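You operate a simulated robot arm through the tools that you are given. There is no shell and no other tool. Be economical: measure what you need, move in short steps, check, and stop when the job is done.

You are at the controls of a simulated robot arm. One attempt, no reset.

JOB
On the counter beside the washing machine, make the brown gourd and the coffee tin change places.

Only the result counts: the job must be done as asked and must still hold three seconds after the hand-in. Knocking over, shifting, dropping, spilling or breaking anything else fails it.

ROBOT AND FRAMES
A 6-joint arm with a two-finger parallel gripper, fixed in place. Base frame: the origin is at the foot of the arm, x ahead of it, y to its left, z up; the work surface is at about z = 0.87. Readings come in m, degrees, newtons and seconds.
With the tool pointing down near the work surface it reaches from about 0.24 to 0.64 m from the base axis. Its first joint turns from -66.0 to 66.0 degrees. Payload 2.7 kg.
The TCP is the grasp point between the finger pads, 0.023 m short of the fingertips. In the tool frame z runs along the fingers and y along their closing line. The gripper opens to 0.094 m. The fingers are 0.038 m wide and 0.01 m thick; the gripper's body (0.054 by 0.096 m) begins 0.039 m behind the TCP.
Orientation is that of the tool frame in the base frame, as a unit quaternion [x, y, z, w]. With the fingers straight down and closing along the base's y, the tool's x points along the base's -x, its y along +y and its z along -z.

CONTROLS
- The arm moves only by the tool move_arm. Its argument "plan" is a list of rows, each an object (a shift or turn left out is 0, a gripper value left out holds the last) with "xyz": the shift along the tool's x, y, z in units of 30 mm (1.0 is 30 mm), a list of three; "turn": the turn, a rotation vector about the tool's x, y, z in units of 8 degrees (1.0 is 8 degrees), a list of three; "fingers": the finger opening in m, from 0 to 0.094. In form: [{"xyz": [tx, ty, tz], "turn": [rx, ry, rz], "fingers": fingers}, ...]. A call has 1 to 10 rows; each row shifts and turns the commanded pose from where the row before left it, along the tool's axes as they then stand. A call with a number of a shift or a turn outside -1 to 1 is refused whole. Each row takes 0.2 s and may step no farther than 0.05 m and 8.6 degrees from the row before; otherwise, or with a gripper value out of range, the whole call is refused. A pose out of reach is approached as far as the arm can. The call stops where the force on the tool passes 40 N (or 10 N more than at its start, if that is more) or the arm is blocked; 0.2 s more then pass. The fingers move at their own pace (about 0.045 m/s each) and stop on an object; they squeeze with about 42 N. The grip force told is the motor's: it shows also when the fingers shut on nothing. Time passes only in rows, and 0.2 s behind the last, so rows that do not move let the fingers close. The reply holds the time, the measured pose of the TCP, the force on the tool along the base axes, the opening and the grip force, in the units named above and with some noise, and new pictures: "show" is both (left out), scene, wrist or none.
- Cameras (640 x 400 px; columns grow to the right, rows downward): "scene" is fixed at [0.084, -0.4418, 1.4074]; the picture's right is [0.67, -0.74, 0.00], its down [-0.41, -0.37, -0.84] and it looks along [0.62, 0.56, -0.55] (base axes); focal length 354 px, centre (320, 200). "wrist" rides on the gripper at [-0.039, 0, -0.044] in the tool frame; the picture's right is [0.00, -1.00, 0.00], its down [0.97, 0.00, -0.24] and it looks along [0.24, 0.00, 0.97] (tool axes); focal length 218 px, centre (320, 200).
- locate(camera, pixels): for up to 12 pixels [column, row] of the newest picture of that camera ("zoom" is the newest enlarged one), the place [x, y, z] in the base frame of the surface seen there, good to about 0.002 m. The clock stands still meanwhile.
- inspect(camera, box): a new picture of the part [left, top, right, bottom] of that camera's present view, enlarged. The clock stands still meanwhile.
- sign_off(): hands the job in; it is judged then, once.

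Work in short steps. Measure before you move; look again where a grasp or a placing could have gone wrong, and mend it. You have 80 turns and 120 pictures in all, those below and enlarged ones among them. Open the gripper and draw the arm clear of the work before you hand the job in, unless the task says otherwise; then end with one line.

The tools are called after "Request:" as a command line: name --argument value ..., lists and objects as JSON in quotes. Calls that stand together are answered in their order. move_arm: Moves the arm, as the interface text tells. Its arguments: {"type":"object","properties":{"plan":{"type":"array"},"show":{"type":"string","enum":["both","scene","wrist","none"]}},"required":["plan"]} The other tools are called the same way: locate (camera, pixels) gives the place of the surface under pixels of a picture; inspect (camera, box) takes an enlarged picture of a part of a camera's view; sign_off () hands the job in.

At the start:

```text
time_s: 0.0
eef_pos: [0.386, -0.0699, 1.1188]
orientation: [0.001, 1.0, -0.001, 0.001]
ft_force: [0.3, 0.1, -0.6]
gripper_width: 0.0942
grasp_force: 0.0
```

scene: 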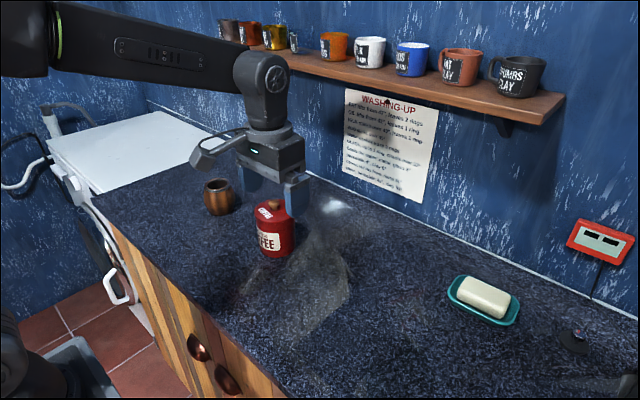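
wrist: 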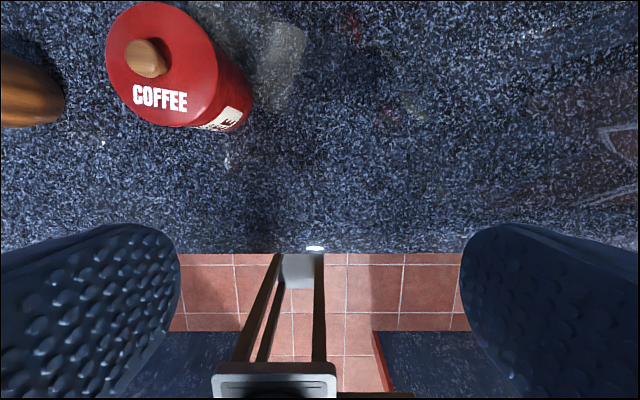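

The scene shows the red coffee tin at about (273,228) and a brown vessel (gourd) at about (219,197). I enlarge that area.

Request:
inspect --camera "scene" --box '[180, 150, 340, 270]'

Request:
locate --camera "scene" --pixels '[[273, 203], [265, 212], [272, 240], [262, 253], [292, 240], [217, 182], [217, 190], [220, 212], [207, 200], [233, 200], [320, 260], [200, 230]]'

Request:
locate --camera "wrist" --pixels '[[147, 58], [108, 60], [213, 75], [165, 5], [160, 125], [20, 90], [62, 95], [10, 55], [10, 125]]'

```text
3.33 times, centred on (260, 210) of scene
```

zoom: 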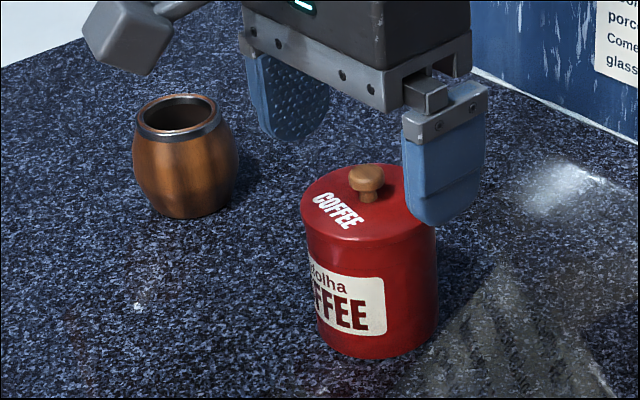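

```text
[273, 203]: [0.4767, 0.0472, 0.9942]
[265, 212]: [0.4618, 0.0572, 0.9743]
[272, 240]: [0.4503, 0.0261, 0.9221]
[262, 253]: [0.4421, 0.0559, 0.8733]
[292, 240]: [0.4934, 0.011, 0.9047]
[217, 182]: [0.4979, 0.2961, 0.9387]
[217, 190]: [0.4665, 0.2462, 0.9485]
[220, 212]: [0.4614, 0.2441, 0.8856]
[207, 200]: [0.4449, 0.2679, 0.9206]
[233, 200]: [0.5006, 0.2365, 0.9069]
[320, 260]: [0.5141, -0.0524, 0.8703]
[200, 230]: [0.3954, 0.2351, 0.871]
```

```text
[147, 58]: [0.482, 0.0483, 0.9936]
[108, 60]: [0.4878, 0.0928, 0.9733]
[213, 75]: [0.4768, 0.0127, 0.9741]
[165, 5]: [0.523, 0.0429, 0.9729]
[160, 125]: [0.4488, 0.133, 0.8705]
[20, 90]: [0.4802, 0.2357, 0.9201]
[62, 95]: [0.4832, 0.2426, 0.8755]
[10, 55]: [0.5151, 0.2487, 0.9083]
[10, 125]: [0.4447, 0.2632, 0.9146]
```

The tin is about 0.08 m across, centred near (0.480, 0.050), with its top at z≈0.973 and the knob at 0.994. The gourd is near (0.485, 0.265). I move above the tin at the present height to measure both better.

Request:
move_arm --plan '[{"xyz": [-0.78, 1.0, 0], "fingers": 0.094}, {"xyz": [-0.78, 1.0, 0]}, {"xyz": [-0.78, 1.0, 0]}, {"xyz": [-0.78, 1.0, 0]}, {"xyz": [0, 0, 0]}]'

```text
time_s: 1.2
eef_pos: [0.48, 0.0508, 1.1201]
orientation: [0.001, 1.0, -0.001, 0.001]
ft_force: [0.0, 0.3, -0.3]
gripper_width: 0.0937
grasp_force: 0.0
```

scene: 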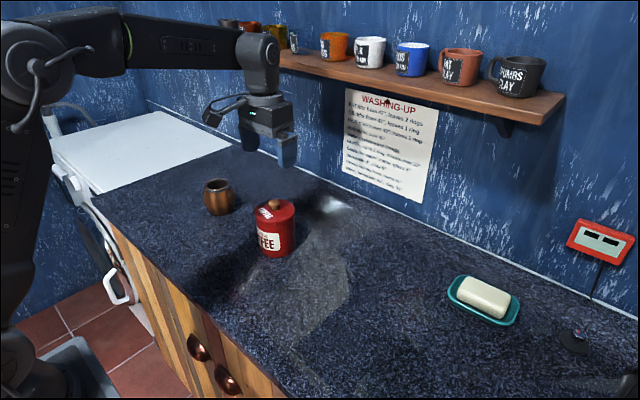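
wrist: 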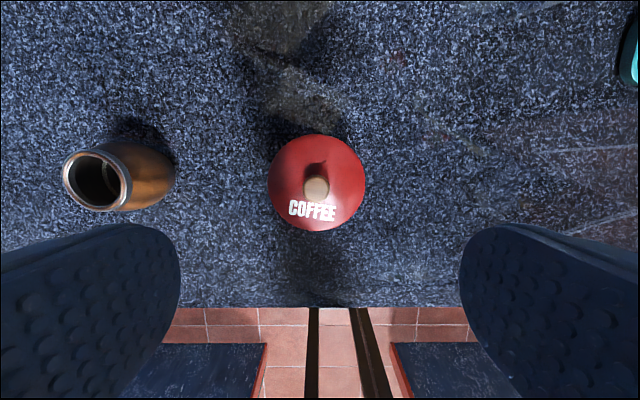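

The tin's lid now shows as a circle spanning columns 267–366 and rows 134–231. The gourd's rim spans columns 63–130. I measure both, and the candidate parking spot.

Request:
locate --camera "wrist" --pixels '[[269, 183], [364, 183], [316, 137], [316, 229], [316, 187], [65, 178], [129, 182], [97, 151], [97, 209], [172, 180], [500, 170], [97, 180]]'

Request:
inspect --camera "scene" --box '[180, 160, 340, 260]'

Request:
locate --camera "scene" --pixels '[[390, 280], [450, 290], [360, 260], [231, 183], [205, 184], [231, 197], [205, 200], [257, 235], [294, 235]]'

```text
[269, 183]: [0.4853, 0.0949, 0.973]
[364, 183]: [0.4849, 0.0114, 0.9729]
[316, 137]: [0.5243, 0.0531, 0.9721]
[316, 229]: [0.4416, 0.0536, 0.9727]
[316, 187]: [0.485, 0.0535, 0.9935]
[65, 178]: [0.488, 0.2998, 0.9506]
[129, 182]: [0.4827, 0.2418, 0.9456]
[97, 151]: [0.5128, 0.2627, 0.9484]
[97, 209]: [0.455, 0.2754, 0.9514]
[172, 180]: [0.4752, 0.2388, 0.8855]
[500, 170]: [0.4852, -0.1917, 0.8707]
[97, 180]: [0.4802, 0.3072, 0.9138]
```

```text
4.00 times, centred on (260, 210) of scene
```

zoom: 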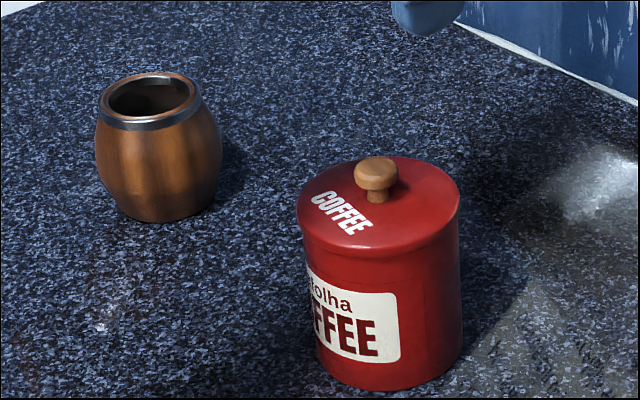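

```text
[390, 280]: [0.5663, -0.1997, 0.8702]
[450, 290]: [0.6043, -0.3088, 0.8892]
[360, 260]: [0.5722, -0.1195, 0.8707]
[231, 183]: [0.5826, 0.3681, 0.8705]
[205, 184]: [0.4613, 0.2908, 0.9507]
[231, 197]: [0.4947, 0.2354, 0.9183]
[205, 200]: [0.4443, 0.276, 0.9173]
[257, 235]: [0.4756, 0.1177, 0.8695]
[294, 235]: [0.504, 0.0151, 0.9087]
```

The tin's centre is (0.483, 0.053) and its diameter is 0.084, so the open fingers have about 5 mm clearance each side. The gourd's centre is (0.484, 0.271) with its belly about 0.076 across. I centre on the tin and descend to just above the lid.

Request:
move_arm --plan '[{"xyz": [-0.1, 0.08, 0.9], "fingers": 0.094}, {"xyz": [0, 0, 1]}, {"xyz": [0, 0, 1]}, {"xyz": [0, 0, 0.7]}, {"xyz": [0, 0, 0]}]'

```text
time_s: 2.4
eef_pos: [0.4844, 0.0524, 1.0093]
orientation: [0.001, 1.0, 0.0, 0.001]
ft_force: [0.3, -0.3, -0.6]
gripper_width: 0.0941
grasp_force: 0.0
```

scene: 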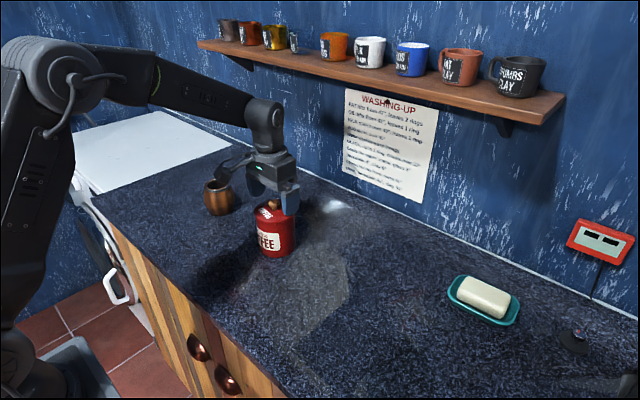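
wrist: 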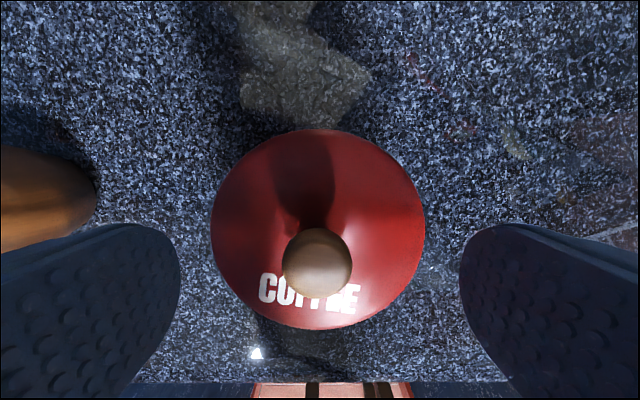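

The lid spans columns 211–425, which is centred between the fingers at 180 and 460. I descend to TCP z≈0.960, keeping the palm above the knob, and then close.

Request:
move_arm --plan '[{"xyz": [0, 0.02, 0.6]}, {"xyz": [0, 0, 0.6]}, {"xyz": [0, 0, 0.43]}, {"xyz": [0, 0, 0]}]'

Request:
move_arm --plan '[{"fingers": 0.07}, {"fingers": 0.07}, {"fingers": 0.07}, {"fingers": 0.07}]'

```text
time_s: 3.4
eef_pos: [0.4813, 0.0516, 0.9607]
orientation: [0.001, 1.0, -0.001, 0.001]
ft_force: [-0.1, 0.2, -0.4]
gripper_width: 0.0939
grasp_force: 0.1
```

scene: 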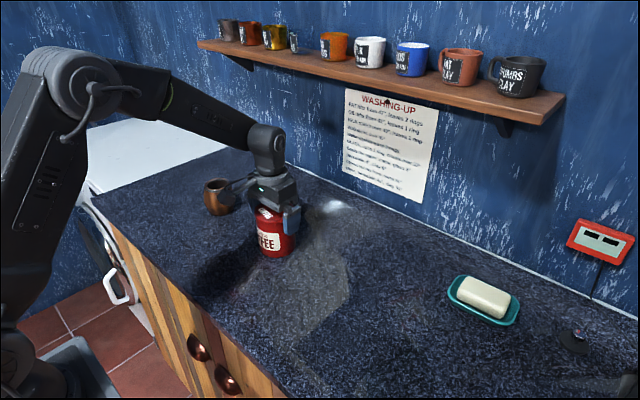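
wrist: 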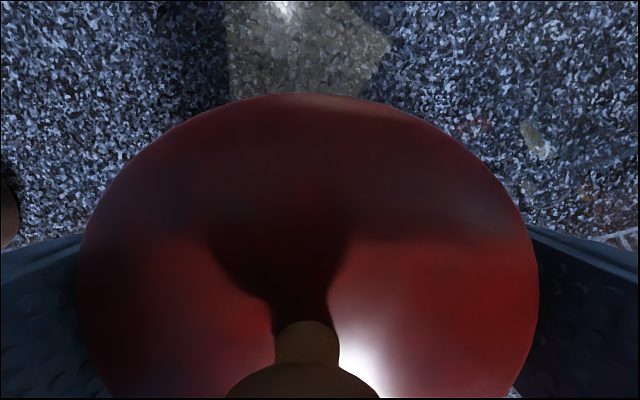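

```text
time_s: 4.4
eef_pos: [0.482, 0.0517, 0.9636]
orientation: [0.001, 1.0, -0.001, 0.001]
ft_force: [0.9, 1.4, 1.0]
gripper_width: 0.0854
grasp_force: 41.6
```

scene: 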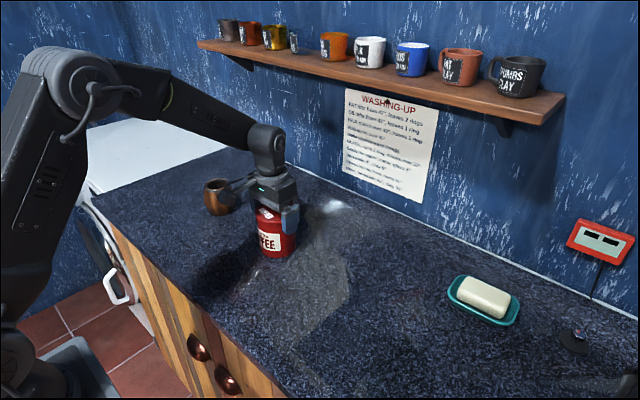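
wrist: 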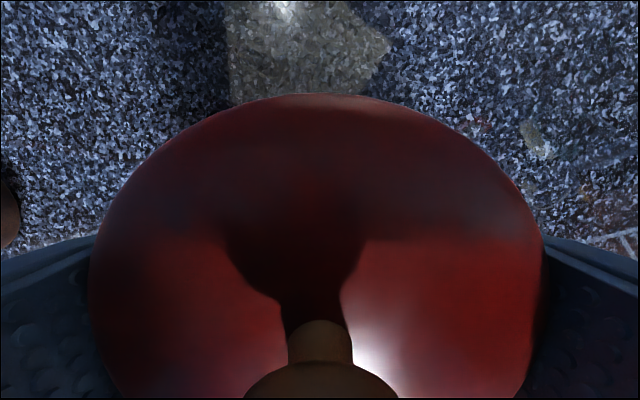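

The fingers hold at 0.085 m with 42 N. I lift a little to test the grip and the weight.

Request:
move_arm --plan '[{"xyz": [0, 0, -0.4]}, {"xyz": [0, 0, -0.6]}, {"xyz": [0, 0, 0]}]'

```text
time_s: 5.2
eef_pos: [0.4823, 0.0509, 0.9917]
orientation: [0.001, 1.0, -0.002, 0.001]
ft_force: [-0.7, -1.9, 0.5]
gripper_width: 0.0857
grasp_force: 36.6
```

scene: 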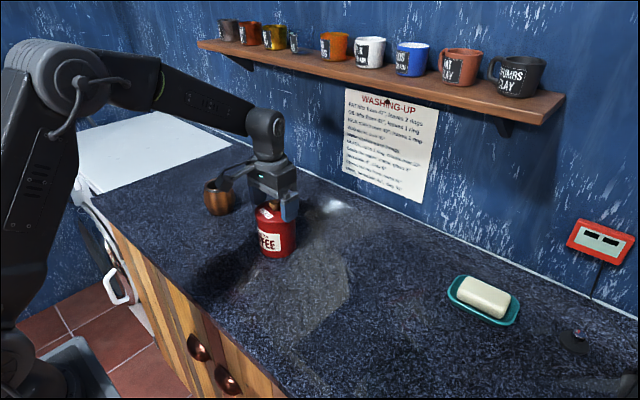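
wrist: 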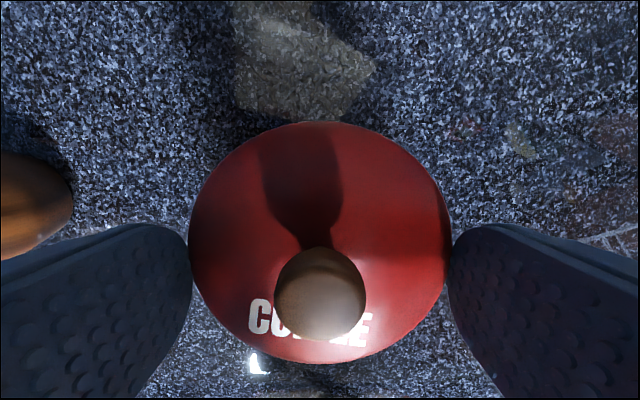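

The knob looks farther from the palm, so the fingers seem to have slid up the tin. I check where the lid is.

Request:
locate --camera "wrist" --pixels '[[320, 140], [320, 270], [215, 220], [425, 220], [192, 245], [447, 245]]'

Request:
inspect --camera "scene" --box '[220, 160, 340, 270]'

```text
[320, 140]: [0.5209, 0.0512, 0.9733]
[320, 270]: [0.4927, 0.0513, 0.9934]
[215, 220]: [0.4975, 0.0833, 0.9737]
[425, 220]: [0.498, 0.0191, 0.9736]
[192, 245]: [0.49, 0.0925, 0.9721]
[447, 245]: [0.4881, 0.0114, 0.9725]
```

```text
3.64 times, centred on (280, 215) of scene
```

zoom: 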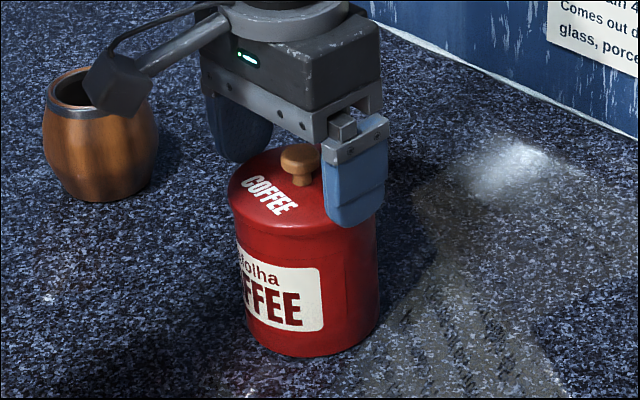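

The tin stayed put (lid still at z 0.973) while the pads slid up it, so something differs from what I assumed. The wall note may explain it, so I read it and look again at the tin.

Request:
inspect --camera "scene" --box '[335, 80, 445, 210]'

Request:
inspect --camera "scene" --box '[200, 5, 330, 65]'

```text
3.08 times, centred on (390, 145) of scene
```

zoom: 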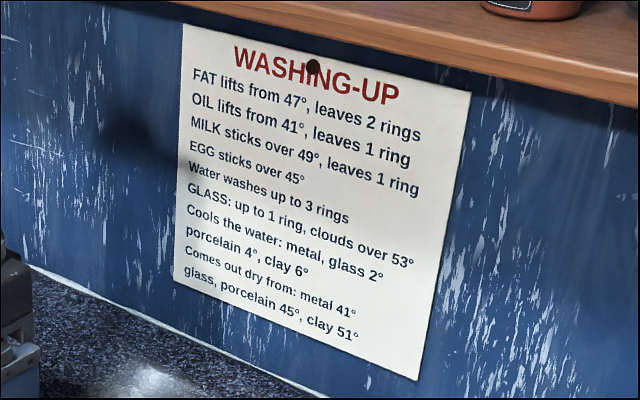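

```text
4.92 times, centred on (265, 35) of scene
```

zoom: 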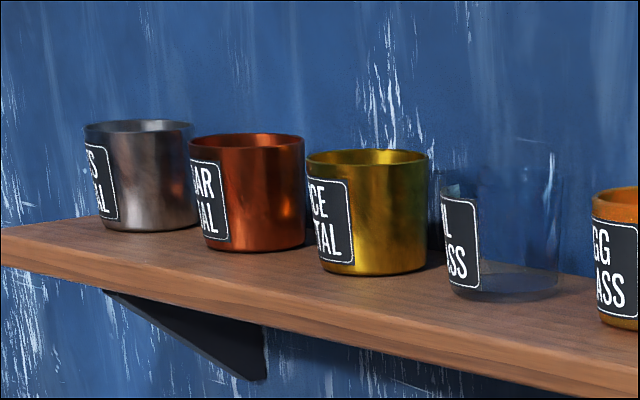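

The note has nothing to do with this job. I open, go back down as low as the knob allows, close with a full-close command, and then lift very slightly while reading the force.

Request:
move_arm --plan '[{"fingers": 0.094}, {"fingers": 0.094}, {"xyz": [0, 0.02, 0.5]}, {"xyz": [0, 0, 0.62]}, {}, {"fingers": 0.0}, {"fingers": 0.0}, {"fingers": 0.0}, {"fingers": 0.0}]' --show "none"

Request:
move_arm --plan '[{"xyz": [0, 0, -0.1]}]' --show "none"

Request:
move_arm --plan '[{"xyz": [0, 0, -0.15]}]' --show "none"

Request:
move_arm --plan '[{"xyz": [0, 0, -0.15]}]' --show "wrist"

```text
time_s: 7.2
eef_pos: [0.4839, 0.0539, 0.9596]
orientation: [0.001, 1.0, -0.001, 0.001]
ft_force: [0.4, -0.8, 0.3]
gripper_width: 0.0859
grasp_force: 41.7
```

```text
time_s: 7.6
eef_pos: [0.4838, 0.0529, 0.962]
orientation: [0.001, 1.0, -0.001, -0.001]
ft_force: [-0.2, 0.6, -2.7]
gripper_width: 0.086
grasp_force: 41.7
```

```text
time_s: 8.0
eef_pos: [0.484, 0.0537, 0.9663]
orientation: [0.001, 1.0, -0.001, 0.001]
ft_force: [0.0, 0.9, -3.2]
gripper_width: 0.0856
grasp_force: 41.6
```

```text
time_s: 8.4
eef_pos: [0.4836, 0.0525, 0.9727]
orientation: [0.001, 1.0, -0.002, 0.0]
ft_force: [0.9, 0.7, -4.0]
gripper_width: 0.0861
grasp_force: 42.3
```

wrist: 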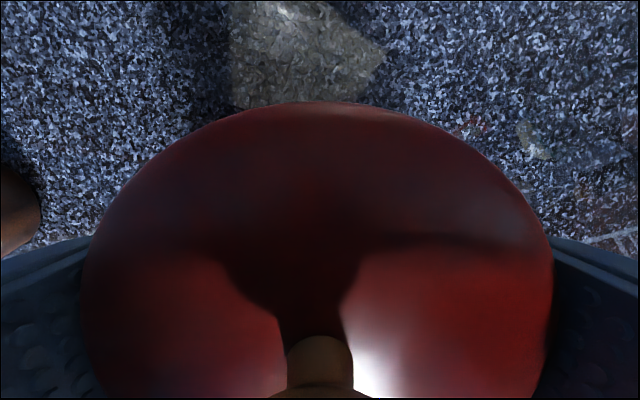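

The force now reads −4 N and the knob stays close to the palm, so the tin may be coming up this time. I check the lid and the base.

Request:
locate --camera "wrist" --pixels '[[320, 115], [180, 250], [450, 250], [320, 360]]'

Request:
inspect --camera "scene" --box '[220, 160, 340, 270]'

```text
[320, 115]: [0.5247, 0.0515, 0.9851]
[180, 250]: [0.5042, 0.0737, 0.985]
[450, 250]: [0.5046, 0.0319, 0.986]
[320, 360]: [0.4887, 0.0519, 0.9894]
```

```text
3.64 times, centred on (280, 215) of scene
```

zoom: 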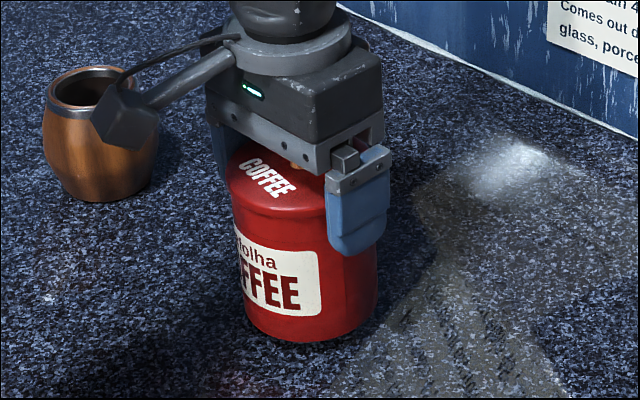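

The whole tin is now up about 12 mm, body and lid together. I raise it gently some more and carry it to y≈−0.13 with moderate steps.

Request:
move_arm --plan '[{"xyz": [0, 0, -0.25]}, {"xyz": [0, -0.2, -0.3]}, {"xyz": [0, -0.5, -0.2]}, {"xyz": [0, -0.7, 0]}, {"xyz": [0, -0.8, 0]}, {"xyz": [0, -0.8, 0]}, {"xyz": [0, -0.8, 0]}, {"xyz": [0, -0.8, 0]}, {"xyz": [0, -0.7, 0]}, {"xyz": [0, -0.5, 0]}]' --show "none"

Request:
move_arm --plan '[{"xyz": [0, -0.3, 0]}, {}]'

```text
time_s: 10.6
eef_pos: [0.4825, -0.1208, 0.992]
orientation: [0.001, 1.0, 0.0, 0.001]
ft_force: [-0.1, 0.2, -2.6]
gripper_width: 0.0858
grasp_force: 41.8
```

```text
time_s: 11.2
eef_pos: [0.4817, -0.1297, 0.9924]
orientation: [0.001, 1.0, -0.001, 0.001]
ft_force: [-0.6, 0.2, -4.3]
gripper_width: 0.0862
grasp_force: 41.6
```

scene: 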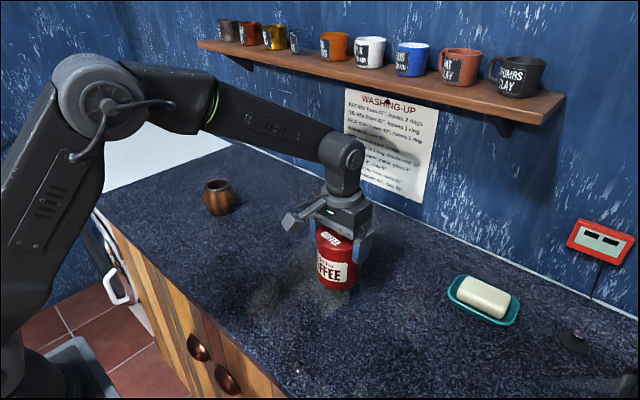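
wrist: 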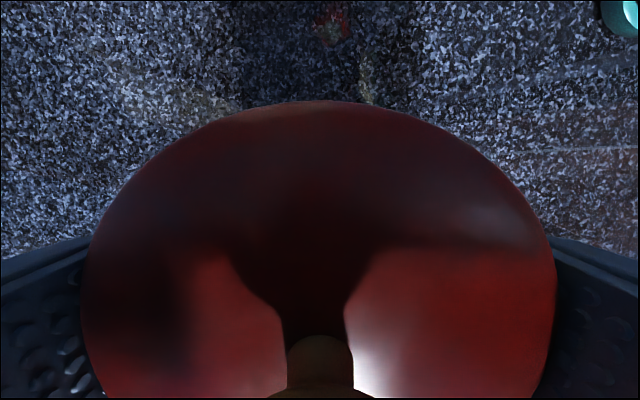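

The tin is held steady about 31 mm above the counter (seated means TCP z≈0.960). I lower it slowly until it touches.

Request:
move_arm --plan '[{"xyz": [0, 0, 0.4]}, {"xyz": [0, 0, 0.35]}, {"xyz": [0, 0, 0.15]}, {}]' --show "none"

Request:
move_arm --plan '[{"xyz": [0, 0, 0.1]}, {}]' --show "wrist"

```text
time_s: 12.2
eef_pos: [0.4819, -0.1314, 0.9667]
orientation: [0.0, 1.0, 0.0, 0.001]
ft_force: [0.3, 0.3, -3.5]
gripper_width: 0.0858
grasp_force: 42.0
```

```text
time_s: 12.8
eef_pos: [0.4825, -0.1313, 0.9641]
orientation: [0.002, 1.0, -0.001, 0.0]
ft_force: [-0.3, -0.3, -3.2]
gripper_width: 0.0858
grasp_force: 42.5
```

wrist: 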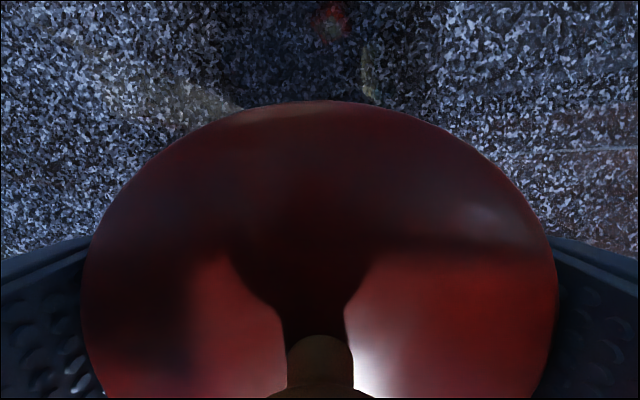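

The tin is still hanging (−3 N), with a few millimetres to go. I lower in about 1.5 mm steps and watch the force.

Request:
move_arm --plan '[{"xyz": [0, 0, 0.05]}, {}]' --show "none"

Request:
move_arm --plan '[{"xyz": [0, 0, 0.04]}, {}]' --show "none"

Request:
locate --camera "wrist" --pixels '[[320, 110], [180, 250], [450, 250]]'

```text
time_s: 13.4
eef_pos: [0.4812, -0.1305, 0.9624]
orientation: [0.0, 1.0, -0.001, 0.001]
ft_force: [-0.2, -1.3, -3.5]
gripper_width: 0.0863
grasp_force: 41.7
```

```text
time_s: 14.0
eef_pos: [0.4824, -0.1317, 0.9597]
orientation: [0.0, 1.0, -0.001, 0.001]
ft_force: [0.5, 0.9, -1.9]
gripper_width: 0.0858
grasp_force: 41.8
```

```text
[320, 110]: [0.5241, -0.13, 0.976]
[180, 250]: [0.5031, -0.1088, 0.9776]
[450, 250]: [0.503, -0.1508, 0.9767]
```

The force has dropped to −1.9 N, so the tin is just touching. I go one more millimetre down, then release.

Request:
move_arm --plan '[{"xyz": [0, 0, 0.03]}, {}]' --show "none"

Request:
move_arm --plan '[{"fingers": 0.094}, {"fingers": 0.094}, {}]' --show "none"

Request:
move_arm --plan '[{"xyz": [0, 0, -0.5]}, {"xyz": [0, 0, -1]}, {"xyz": [0, 0, -1]}, {"xyz": [0, 0, -1]}, {"xyz": [0, 0, -1]}, {}]'

```text
time_s: 14.6
eef_pos: [0.4823, -0.1312, 0.9618]
orientation: [0.001, 1.0, -0.001, 0.002]
ft_force: [-4.7, 1.7, 8.2]
gripper_width: 0.0857
grasp_force: 42.0
```

```text
time_s: 15.4
eef_pos: [0.4815, -0.1312, 0.9587]
orientation: [0.001, 1.0, -0.001, 0.002]
ft_force: [-0.3, 0.5, -0.3]
gripper_width: 0.0941
grasp_force: 0.1
```

```text
time_s: 16.8
eef_pos: [0.4825, -0.1294, 1.0951]
orientation: [0.001, 1.0, -0.001, 0.001]
ft_force: [-0.6, 0.4, 0.3]
gripper_width: 0.0941
grasp_force: 0.0
```

scene: 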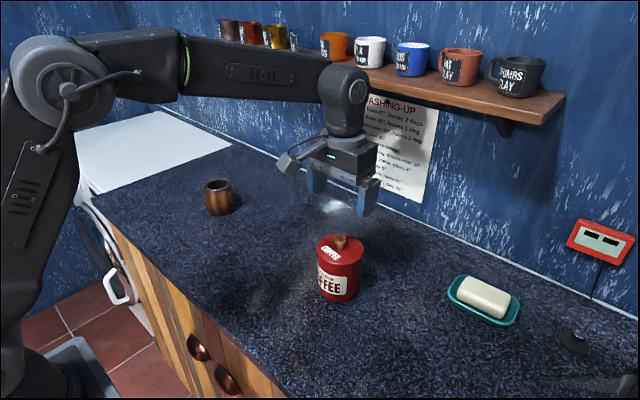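
wrist: 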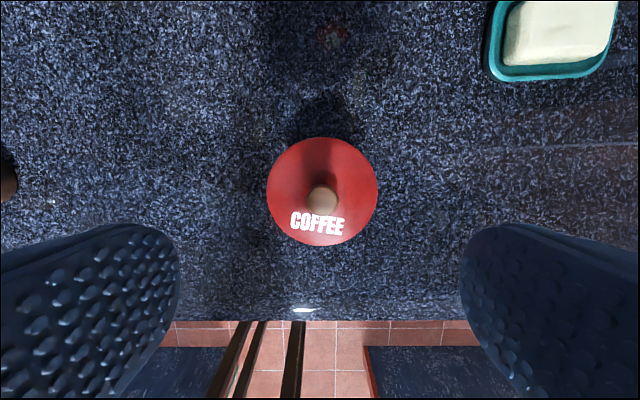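

The tin stands upright at about (0.483, −0.131). Now I travel to above the gourd at (0.484, 0.271).

Request:
move_arm --plan '[{"xyz": [0, 1, 0]}, {"xyz": [0, 1, 0]}, {"xyz": [0, 1, 0]}, {"xyz": [0, 1, 0]}, {"xyz": [0, 1, 0]}, {"xyz": [0, 1, 0]}, {"xyz": [0, 1, 0]}, {"xyz": [0, 1, 0]}, {"xyz": [0, 1, 0]}, {"xyz": [0, 1, 0]}]' --show "none"

Request:
move_arm --plan '[{"xyz": [0, 1, 0]}, {"xyz": [0, 1, 0]}, {"xyz": [0, 1, 0]}, {"xyz": [-0.05, 0.35, 0]}, {}]'

```text
time_s: 19.0
eef_pos: [0.4829, 0.1735, 1.0931]
orientation: [0.001, 1.0, -0.001, 0.001]
ft_force: [0.7, 0.3, 0.8]
gripper_width: 0.094
grasp_force: 0.0
```

```text
time_s: 20.2
eef_pos: [0.486, 0.2711, 1.0927]
orientation: [0.001, 1.0, -0.001, 0.001]
ft_force: [0.0, 0.0, 0.0]
gripper_width: 0.0938
grasp_force: 0.1
```

scene: 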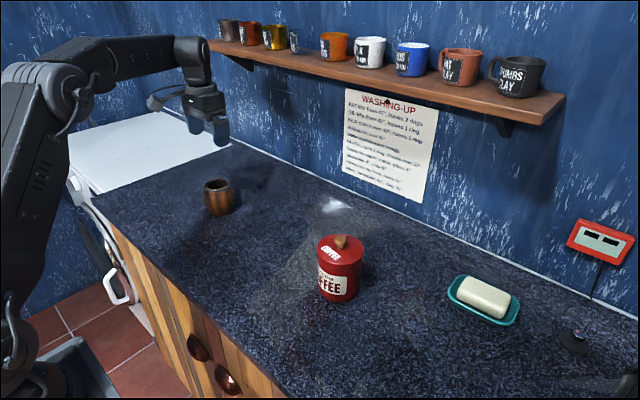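
wrist: 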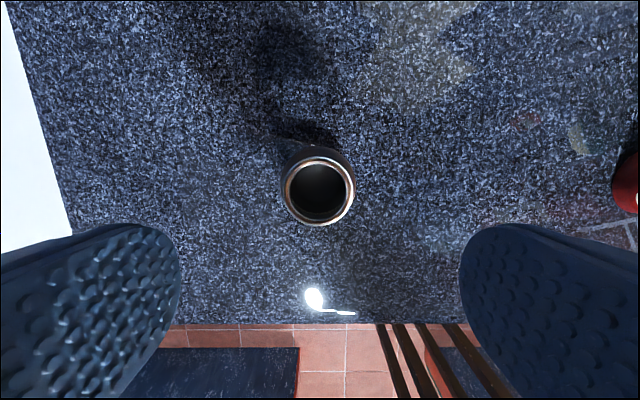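

The gourd's rim is centred at about column 318 between the fingers. I check its exact centre.

Request:
locate --camera "wrist" --pixels '[[284, 192], [352, 192], [318, 161], [318, 223], [318, 195], [318, 151]]'

Request:
inspect --camera "wrist" --box '[240, 120, 400, 250]'

```text
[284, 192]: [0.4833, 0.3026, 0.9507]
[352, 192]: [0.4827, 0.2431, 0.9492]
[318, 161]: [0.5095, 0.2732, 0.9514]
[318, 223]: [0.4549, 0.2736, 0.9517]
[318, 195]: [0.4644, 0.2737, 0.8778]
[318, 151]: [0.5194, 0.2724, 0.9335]
```

```text
3.08 times, centred on (320, 185) of wrist
```

zoom: 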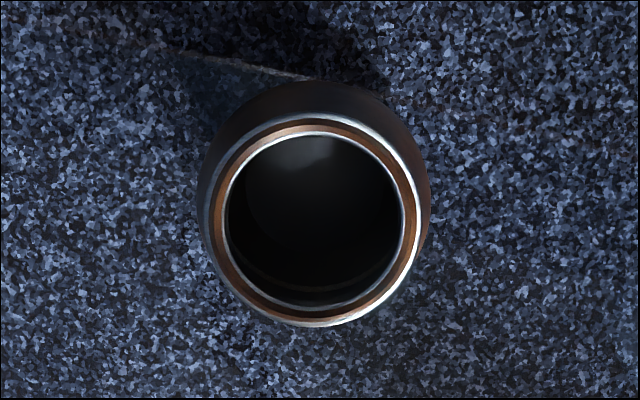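

The gourd's centre is (0.482, 0.273), its rim is at z 0.951 and it is empty. I descend to TCP z≈0.918, which keeps the palm 6 mm above the rim and the pads at the belly, then check before closing.

Request:
move_arm --plan '[{"xyz": [0.07, 0.06, 1]}, {"xyz": [0, 0, 1]}, {"xyz": [0, 0, 1]}, {"xyz": [0, 0, 0.9]}, {"xyz": [0, 0, 0.7]}, {"xyz": [0, 0, 0.7]}, {"xyz": [0, 0, 0.5]}, {}]'

```text
time_s: 22.0
eef_pos: [0.4842, 0.2712, 0.919]
orientation: [0.001, 1.0, -0.001, 0.001]
ft_force: [0.7, -0.2, 0.2]
gripper_width: 0.0938
grasp_force: 0.0
```

scene: 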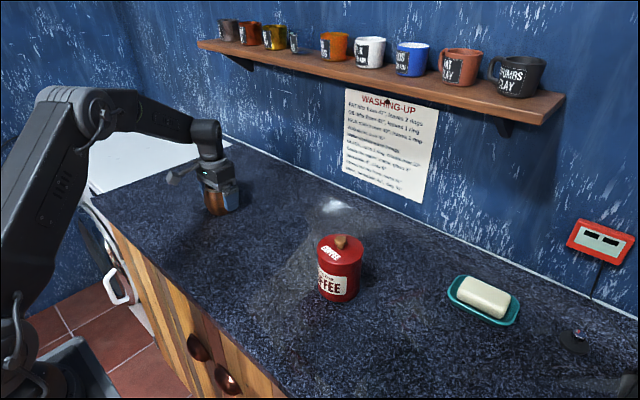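
wrist: 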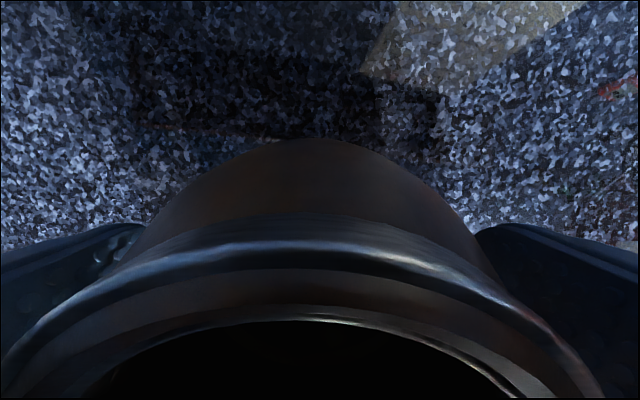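

The fingers straddle the belly evenly with no contact force. I close fully and lift slowly.

Request:
move_arm --plan '[{"fingers": 0.0}, {"fingers": 0.0}, {"fingers": 0.0}, {"fingers": 0.0}, {}]' --show "none"

Request:
move_arm --plan '[{"xyz": [0, 0, -0.1]}, {"xyz": [0, 0, -0.15]}, {"xyz": [0, 0, -0.15]}, {}]'

```text
time_s: 23.2
eef_pos: [0.4843, 0.271, 0.9188]
orientation: [0.002, 1.0, 0.0, 0.001]
ft_force: [-0.3, 0.4, -1.1]
gripper_width: 0.0806
grasp_force: 42.1
```

```text
time_s: 24.2
eef_pos: [0.4825, 0.2725, 0.9325]
orientation: [0.001, 1.0, -0.001, 0.001]
ft_force: [-1.3, 0.6, -1.4]
gripper_width: 0.0801
grasp_force: 41.9
```

scene: 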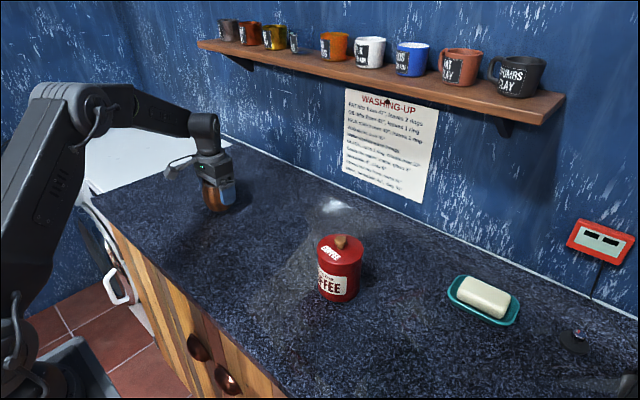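
wrist: 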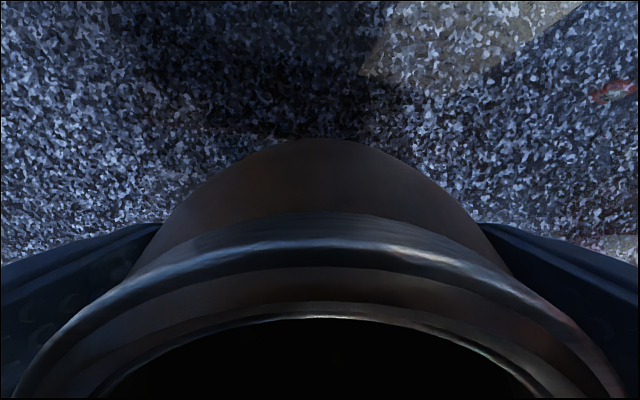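

The gourd rises with the hand (−1.4 N, same view). I raise it slightly more and carry it to the tin's old spot at y≈0.053.

Request:
move_arm --plan '[{"xyz": [0, -0.2, -0.3]}, {"xyz": [0, -0.5, -0.2]}, {"xyz": [0, -0.8, 0]}, {"xyz": [0, -0.9, 0]}, {"xyz": [0, -0.9, 0]}, {"xyz": [0, -0.9, 0]}, {"xyz": [0, -0.9, 0]}, {"xyz": [0, -0.9, 0]}, {"xyz": [0, -0.7, 0]}, {"xyz": [0, -0.5, 0]}]' --show "none"

Request:
move_arm --plan '[{"xyz": [0, -0.08, 0]}, {}]'

```text
time_s: 26.4
eef_pos: [0.4814, 0.0567, 0.9482]
orientation: [0.001, 1.0, 0.0, 0.001]
ft_force: [-0.6, 0.6, -1.3]
gripper_width: 0.0803
grasp_force: 42.0
```

```text
time_s: 27.0
eef_pos: [0.4811, 0.0549, 0.947]
orientation: [0.001, 1.0, 0.0, 0.001]
ft_force: [0.2, -0.3, -2.3]
gripper_width: 0.0803
grasp_force: 42.4
```

scene: 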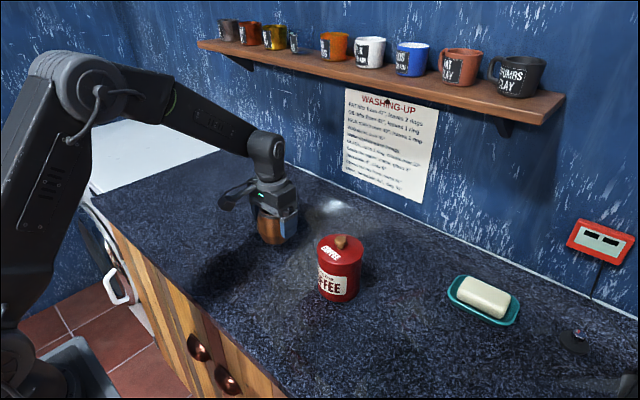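
wrist: 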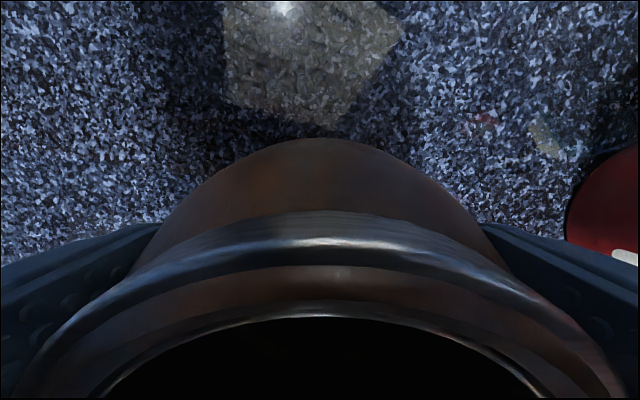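

The hand is over the target. Commanded lift so far is 0.9 units (27 mm), so I lower 0.8 and then creep the rest.

Request:
move_arm --plan '[{"xyz": [0, -0.02, 0.35]}, {"xyz": [0, 0, 0.3]}, {"xyz": [0, 0, 0.17]}, {}]' --show "none"

Request:
move_arm --plan '[{"xyz": [0, 0, 0.05]}, {}]' --show "none"

```text
time_s: 28.0
eef_pos: [0.482, 0.0536, 0.9215]
orientation: [0.001, 1.0, -0.001, 0.001]
ft_force: [0.0, 0.8, -1.4]
gripper_width: 0.0805
grasp_force: 42.3
```

```text
time_s: 28.6
eef_pos: [0.4819, 0.0536, 0.9196]
orientation: [0.001, 1.0, 0.0, 0.001]
ft_force: [0.4, 0.1, -0.8]
gripper_width: 0.0802
grasp_force: 41.4
```

One more small step should seat the gourd. After it I check the force.

Request:
move_arm --plan '[{"xyz": [0, 0, 0.03]}, {}]' --show "none"

```text
time_s: 29.2
eef_pos: [0.4825, 0.0525, 0.9192]
orientation: [0.001, 1.0, -0.001, 0.002]
ft_force: [0.1, -0.5, -3.1]
gripper_width: 0.08
grasp_force: 42.2
```

The reading is noisy and shows no upward push yet. I try one more millimetre.

Request:
move_arm --plan '[{"xyz": [0, 0, 0.03]}, {}]' --show "none"

```text
time_s: 29.8
eef_pos: [0.4823, 0.0525, 0.9192]
orientation: [0.001, 1.0, -0.001, 0.0]
ft_force: [0.0, -0.2, 3.3]
gripper_width: 0.0805
grasp_force: 41.5
```

The force is now +3.3 N, so the gourd is seated. I release and rise.

Request:
move_arm --plan '[{"fingers": 0.094}, {"fingers": 0.094}, {}]' --show "none"

Request:
move_arm --plan '[{"xyz": [0, 0, -0.5]}, {"xyz": [0, 0, -1]}, {"xyz": [0, 0, -1]}, {"xyz": [0, 0, -1]}, {"xyz": [0, 0, -1]}, {"xyz": [0, 0, -1]}, {"xyz": [0, 0, -0.4]}, {}]'

```text
time_s: 30.6
eef_pos: [0.4817, 0.0531, 0.9195]
orientation: [0.0, 1.0, -0.001, 0.001]
ft_force: [1.3, -0.6, -0.6]
gripper_width: 0.0942
grasp_force: 0.0
```

```text
time_s: 32.4
eef_pos: [0.4846, 0.0552, 1.0955]
orientation: [0.001, 1.0, -0.001, 0.0]
ft_force: [-0.1, -0.3, 0.0]
gripper_width: 0.0937
grasp_force: 0.0
```

scene: 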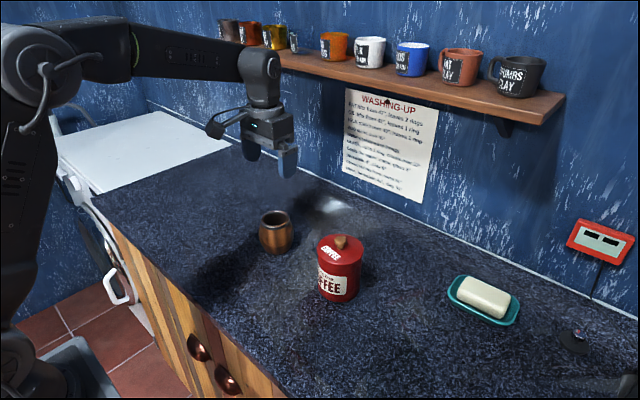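
wrist: 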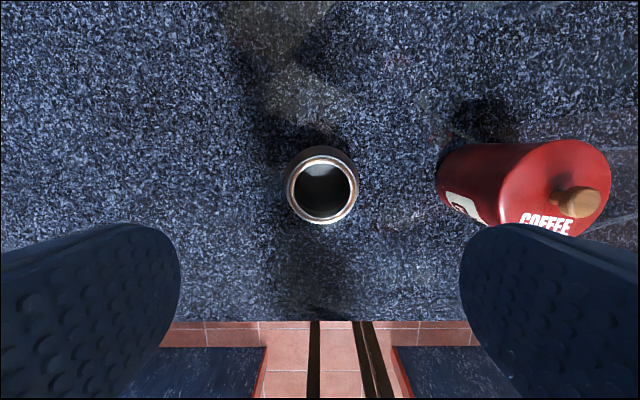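

The gourd stands upright at the tin's old place. I verify its centre, then move above the tin.

Request:
locate --camera "wrist" --pixels '[[288, 191], [356, 191], [322, 160], [322, 222]]'

Request:
move_arm --plan '[{"xyz": [0, -1, 0]}, {"xyz": [0, -1, 0]}, {"xyz": [0, -1, 0]}, {"xyz": [0, -1, 0]}, {"xyz": [0, -1, 0]}, {"xyz": [0, -1, 0]}, {"xyz": [0, -0.15, 0]}, {}]' --show "wrist"

```text
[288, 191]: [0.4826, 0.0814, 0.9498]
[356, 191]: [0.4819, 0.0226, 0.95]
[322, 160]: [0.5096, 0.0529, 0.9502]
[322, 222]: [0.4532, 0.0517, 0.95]
```

```text
time_s: 34.2
eef_pos: [0.4835, -0.1311, 1.0971]
orientation: [0.001, 1.0, -0.002, 0.001]
ft_force: [0.5, -0.1, -0.4]
gripper_width: 0.094
grasp_force: 0.1
```

wrist: 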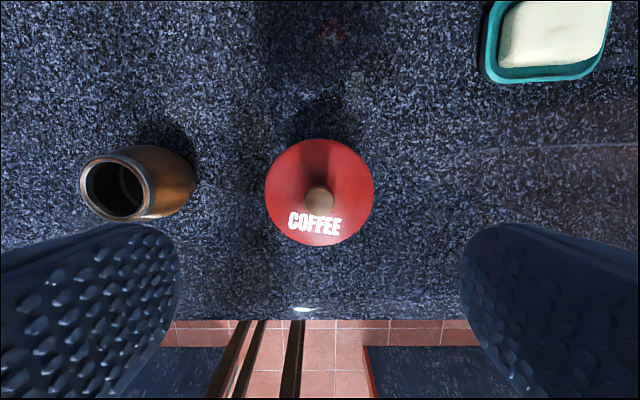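

The gourd's centre is (0.482, 0.052), a good match. The tin is centred at column 319, so I measure it before descending.

Request:
locate --camera "wrist" --pixels '[[267, 192], [371, 192], [319, 142], [319, 243]]'

Request:
move_arm --plan '[{"xyz": [0, 0, 1]}, {"xyz": [0, 0, 1]}, {"xyz": [0, 0, 0.9]}, {}]' --show "wrist"

```text
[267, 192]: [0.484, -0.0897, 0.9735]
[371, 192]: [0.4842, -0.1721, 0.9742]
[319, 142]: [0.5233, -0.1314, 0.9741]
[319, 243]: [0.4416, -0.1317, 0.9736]
```

```text
time_s: 35.2
eef_pos: [0.4803, -0.1318, 1.008]
orientation: [0.001, 1.0, -0.001, 0.001]
ft_force: [-0.4, -0.6, 1.4]
gripper_width: 0.0938
grasp_force: 0.1
```

wrist: 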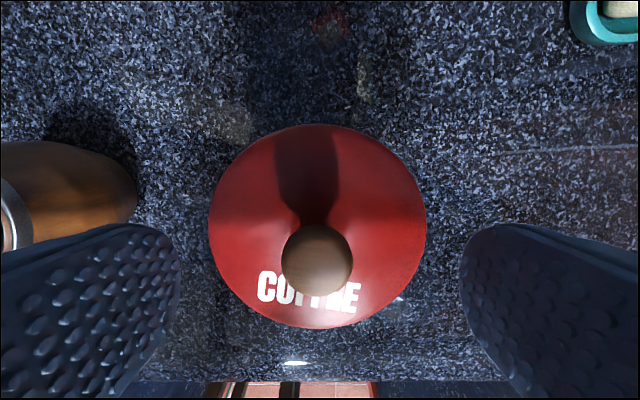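

The tin (centre 0.4825, −0.131) is aligned between the fingers. I descend to z≈0.959, close fully, and lift slowly.

Request:
move_arm --plan '[{"xyz": [0, 0, 0.6]}, {"xyz": [0, 0, 0.6]}, {"xyz": [0, 0, 0.42]}, {}, {"fingers": 0.0}, {"fingers": 0.0}, {"fingers": 0.0}, {"fingers": 0.0}, {}]' --show "none"

Request:
move_arm --plan '[{"xyz": [0, 0, -0.1]}, {}, {"xyz": [0, 0, -0.15]}, {"xyz": [0, 0, -0.15]}, {}]'

```text
time_s: 37.2
eef_pos: [0.4808, -0.1315, 0.9594]
orientation: [0.001, 1.0, -0.002, 0.001]
ft_force: [0.6, 0.0, -2.5]
gripper_width: 0.0861
grasp_force: 41.7
```

```text
time_s: 38.4
eef_pos: [0.4817, -0.1317, 0.9729]
orientation: [0.001, 1.0, -0.001, 0.001]
ft_force: [0.3, -0.4, -3.2]
gripper_width: 0.0859
grasp_force: 42.1
```

scene: 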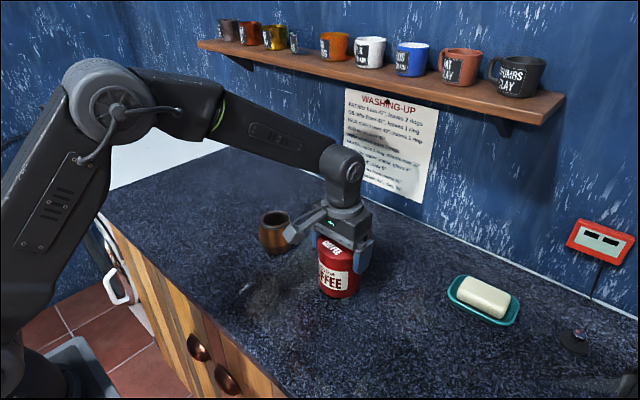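
wrist: 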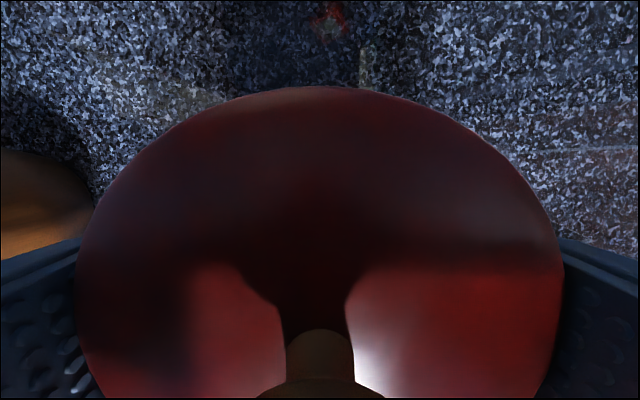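

The tin is lifted again. It must clear the gourd's rim (0.951), so I raise it gently by about 107 mm.

Request:
move_arm --plan '[{"xyz": [0, 0, -0.25]}, {"xyz": [0, 0, -0.35]}, {"xyz": [0, 0, -0.4]}, {"xyz": [0, 0, -0.4]}, {"xyz": [0, 0, -0.4]}, {"xyz": [0, 0, -0.4]}, {"xyz": [0, 0, -0.4]}, {"xyz": [0, 0, -0.4]}, {"xyz": [0, 0, -0.35]}, {"xyz": [0, 0, -0.2]}]'

```text
time_s: 40.6
eef_pos: [0.4822, -0.1319, 1.0797]
orientation: [0.0, 1.0, -0.001, 0.0]
ft_force: [0.1, 0.4, -3.3]
gripper_width: 0.0859
grasp_force: 42.0
```

scene: 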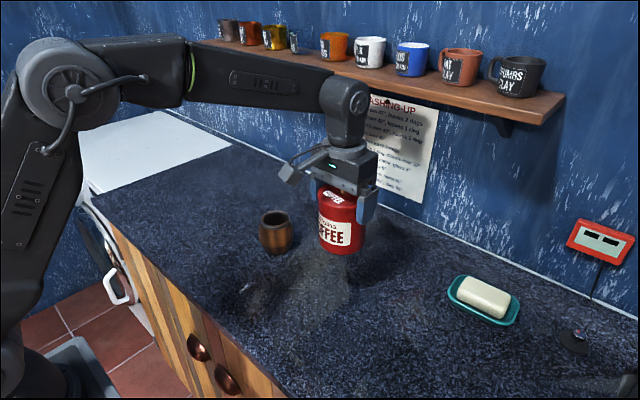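
wrist: 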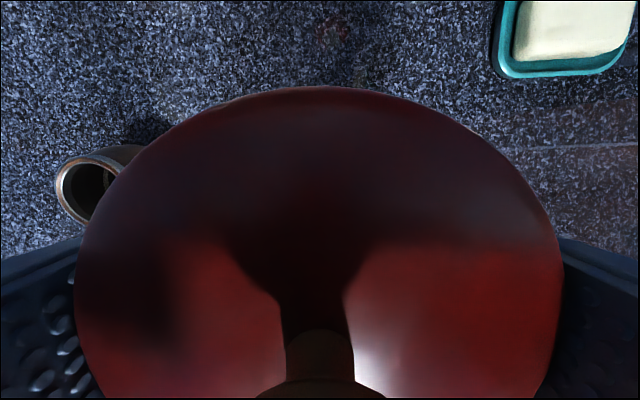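

The tin hangs steady with its bottom at about z 0.99. I carry it over the gourd towards y=0.273 with ramped steps.

Request:
move_arm --plan '[{"xyz": [0, 0.3, 0]}, {"xyz": [0, 0.6, 0]}, {"xyz": [0, 0.8, 0]}, {"xyz": [0, 0.9, 0]}, {"xyz": [0, 0.9, 0]}, {"xyz": [0, 0.9, 0]}, {"xyz": [0, 0.9, 0]}, {"xyz": [0, 0.9, 0]}, {"xyz": [0, 0.9, 0]}, {"xyz": [0, 0.9, 0]}]' --show "none"

Request:
move_arm --plan '[{"xyz": [0, 0.5, 0]}, {"xyz": [0, 0.9, 0]}, {"xyz": [0, 0.9, 0]}, {"xyz": [0, 0.9, 0]}, {"xyz": [0, 0.8, 0]}, {"xyz": [0, 0.7, 0]}, {"xyz": [0, 0.5, 0]}, {"xyz": [0, 0.27, 0]}, {}]'

```text
time_s: 42.8
eef_pos: [0.4817, 0.1054, 1.0793]
orientation: [0.001, 1.0, -0.001, 0.001]
ft_force: [0.3, 0.6, -3.5]
gripper_width: 0.0859
grasp_force: 42.4
```

```text
time_s: 44.8
eef_pos: [0.4812, 0.2739, 1.0791]
orientation: [0.002, 1.0, -0.001, 0.001]
ft_force: [0.5, 0.4, -3.3]
gripper_width: 0.0857
grasp_force: 41.9
```

scene: 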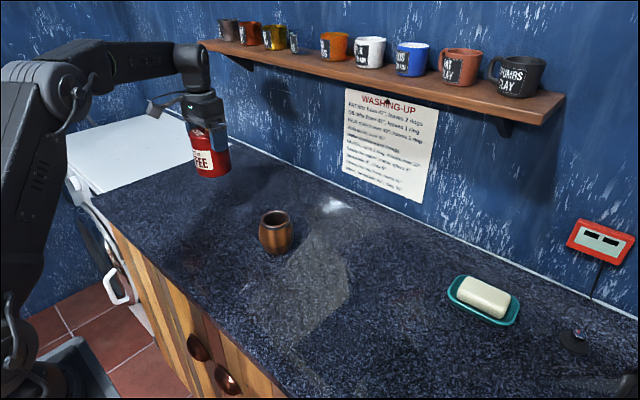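
wrist: 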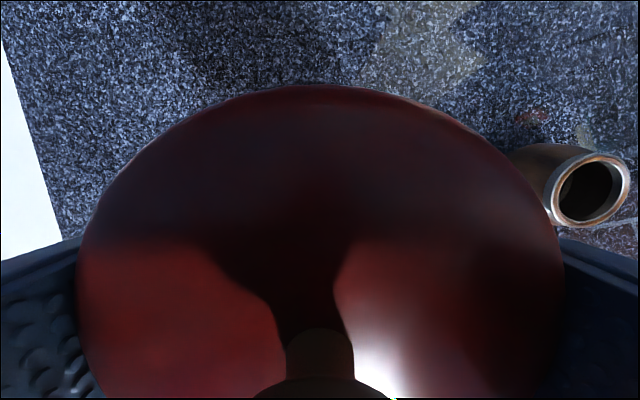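

The tin is above the target and the gourd is undisturbed. Commanded lift is 3.95 units, so I lower by 3.8 with ramped steps.

Request:
move_arm --plan '[{"xyz": [0, 0, 0.25]}, {"xyz": [0, 0, 0.4]}, {"xyz": [0, 0, 0.5]}, {"xyz": [0, 0, 0.5]}, {"xyz": [0, 0, 0.5]}, {"xyz": [0, 0, 0.5]}, {"xyz": [0, 0, 0.45]}, {"xyz": [0, 0, 0.35]}, {"xyz": [0, 0, 0.25]}, {"xyz": [0, 0, 0.1]}]' --show "none"

Request:
move_arm --plan '[{"xyz": [0, 0, 0.05]}, {}]'

```text
time_s: 47.0
eef_pos: [0.483, 0.2738, 0.9648]
orientation: [0.001, 1.0, 0.0, 0.001]
ft_force: [-0.5, 0.3, -2.5]
gripper_width: 0.0859
grasp_force: 42.8
```

```text
time_s: 47.6
eef_pos: [0.4841, 0.2733, 0.9633]
orientation: [0.001, 1.0, -0.001, 0.001]
ft_force: [0.2, -0.1, -2.8]
gripper_width: 0.0858
grasp_force: 41.7
```

scene: 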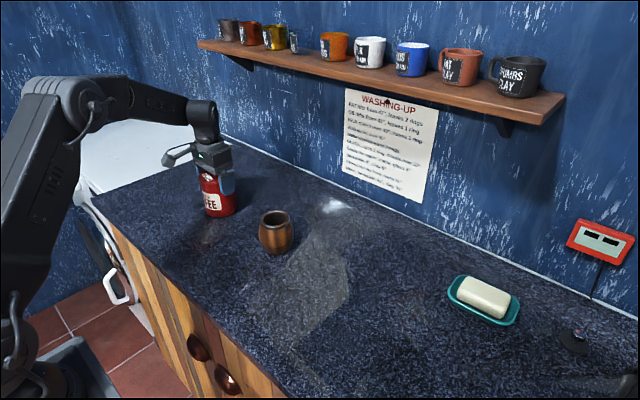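
wrist: 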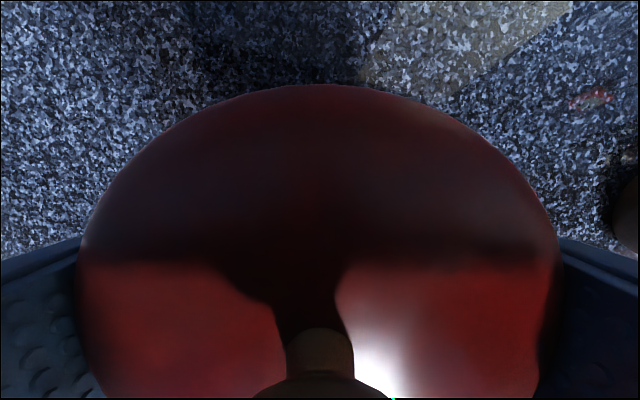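

The tin is a few millimetres up and still hanging. I creep down in small steps.

Request:
move_arm --plan '[{"xyz": [0, 0, 0.06]}, {}]' --show "none"

Request:
move_arm --plan '[{"xyz": [0, 0, 0.04]}, {}]' --show "none"

```text
time_s: 48.2
eef_pos: [0.4834, 0.2725, 0.9607]
orientation: [0.001, 1.0, 0.0, 0.001]
ft_force: [-0.7, -0.4, -3.3]
gripper_width: 0.0858
grasp_force: 42.1
```

```text
time_s: 48.8
eef_pos: [0.4829, 0.272, 0.959]
orientation: [0.0, 1.0, 0.0, 0.001]
ft_force: [-0.2, 0.3, -2.4]
gripper_width: 0.0859
grasp_force: 42.0
```

It has no clear contact yet, so I step down another millimetre.

Request:
move_arm --plan '[{"xyz": [0, 0, 0.03]}, {}]' --show "none"

```text
time_s: 49.4
eef_pos: [0.4844, 0.2728, 0.9583]
orientation: [0.001, 1.0, -0.001, 0.002]
ft_force: [-0.3, 0.2, -2.3]
gripper_width: 0.0862
grasp_force: 42.9
```

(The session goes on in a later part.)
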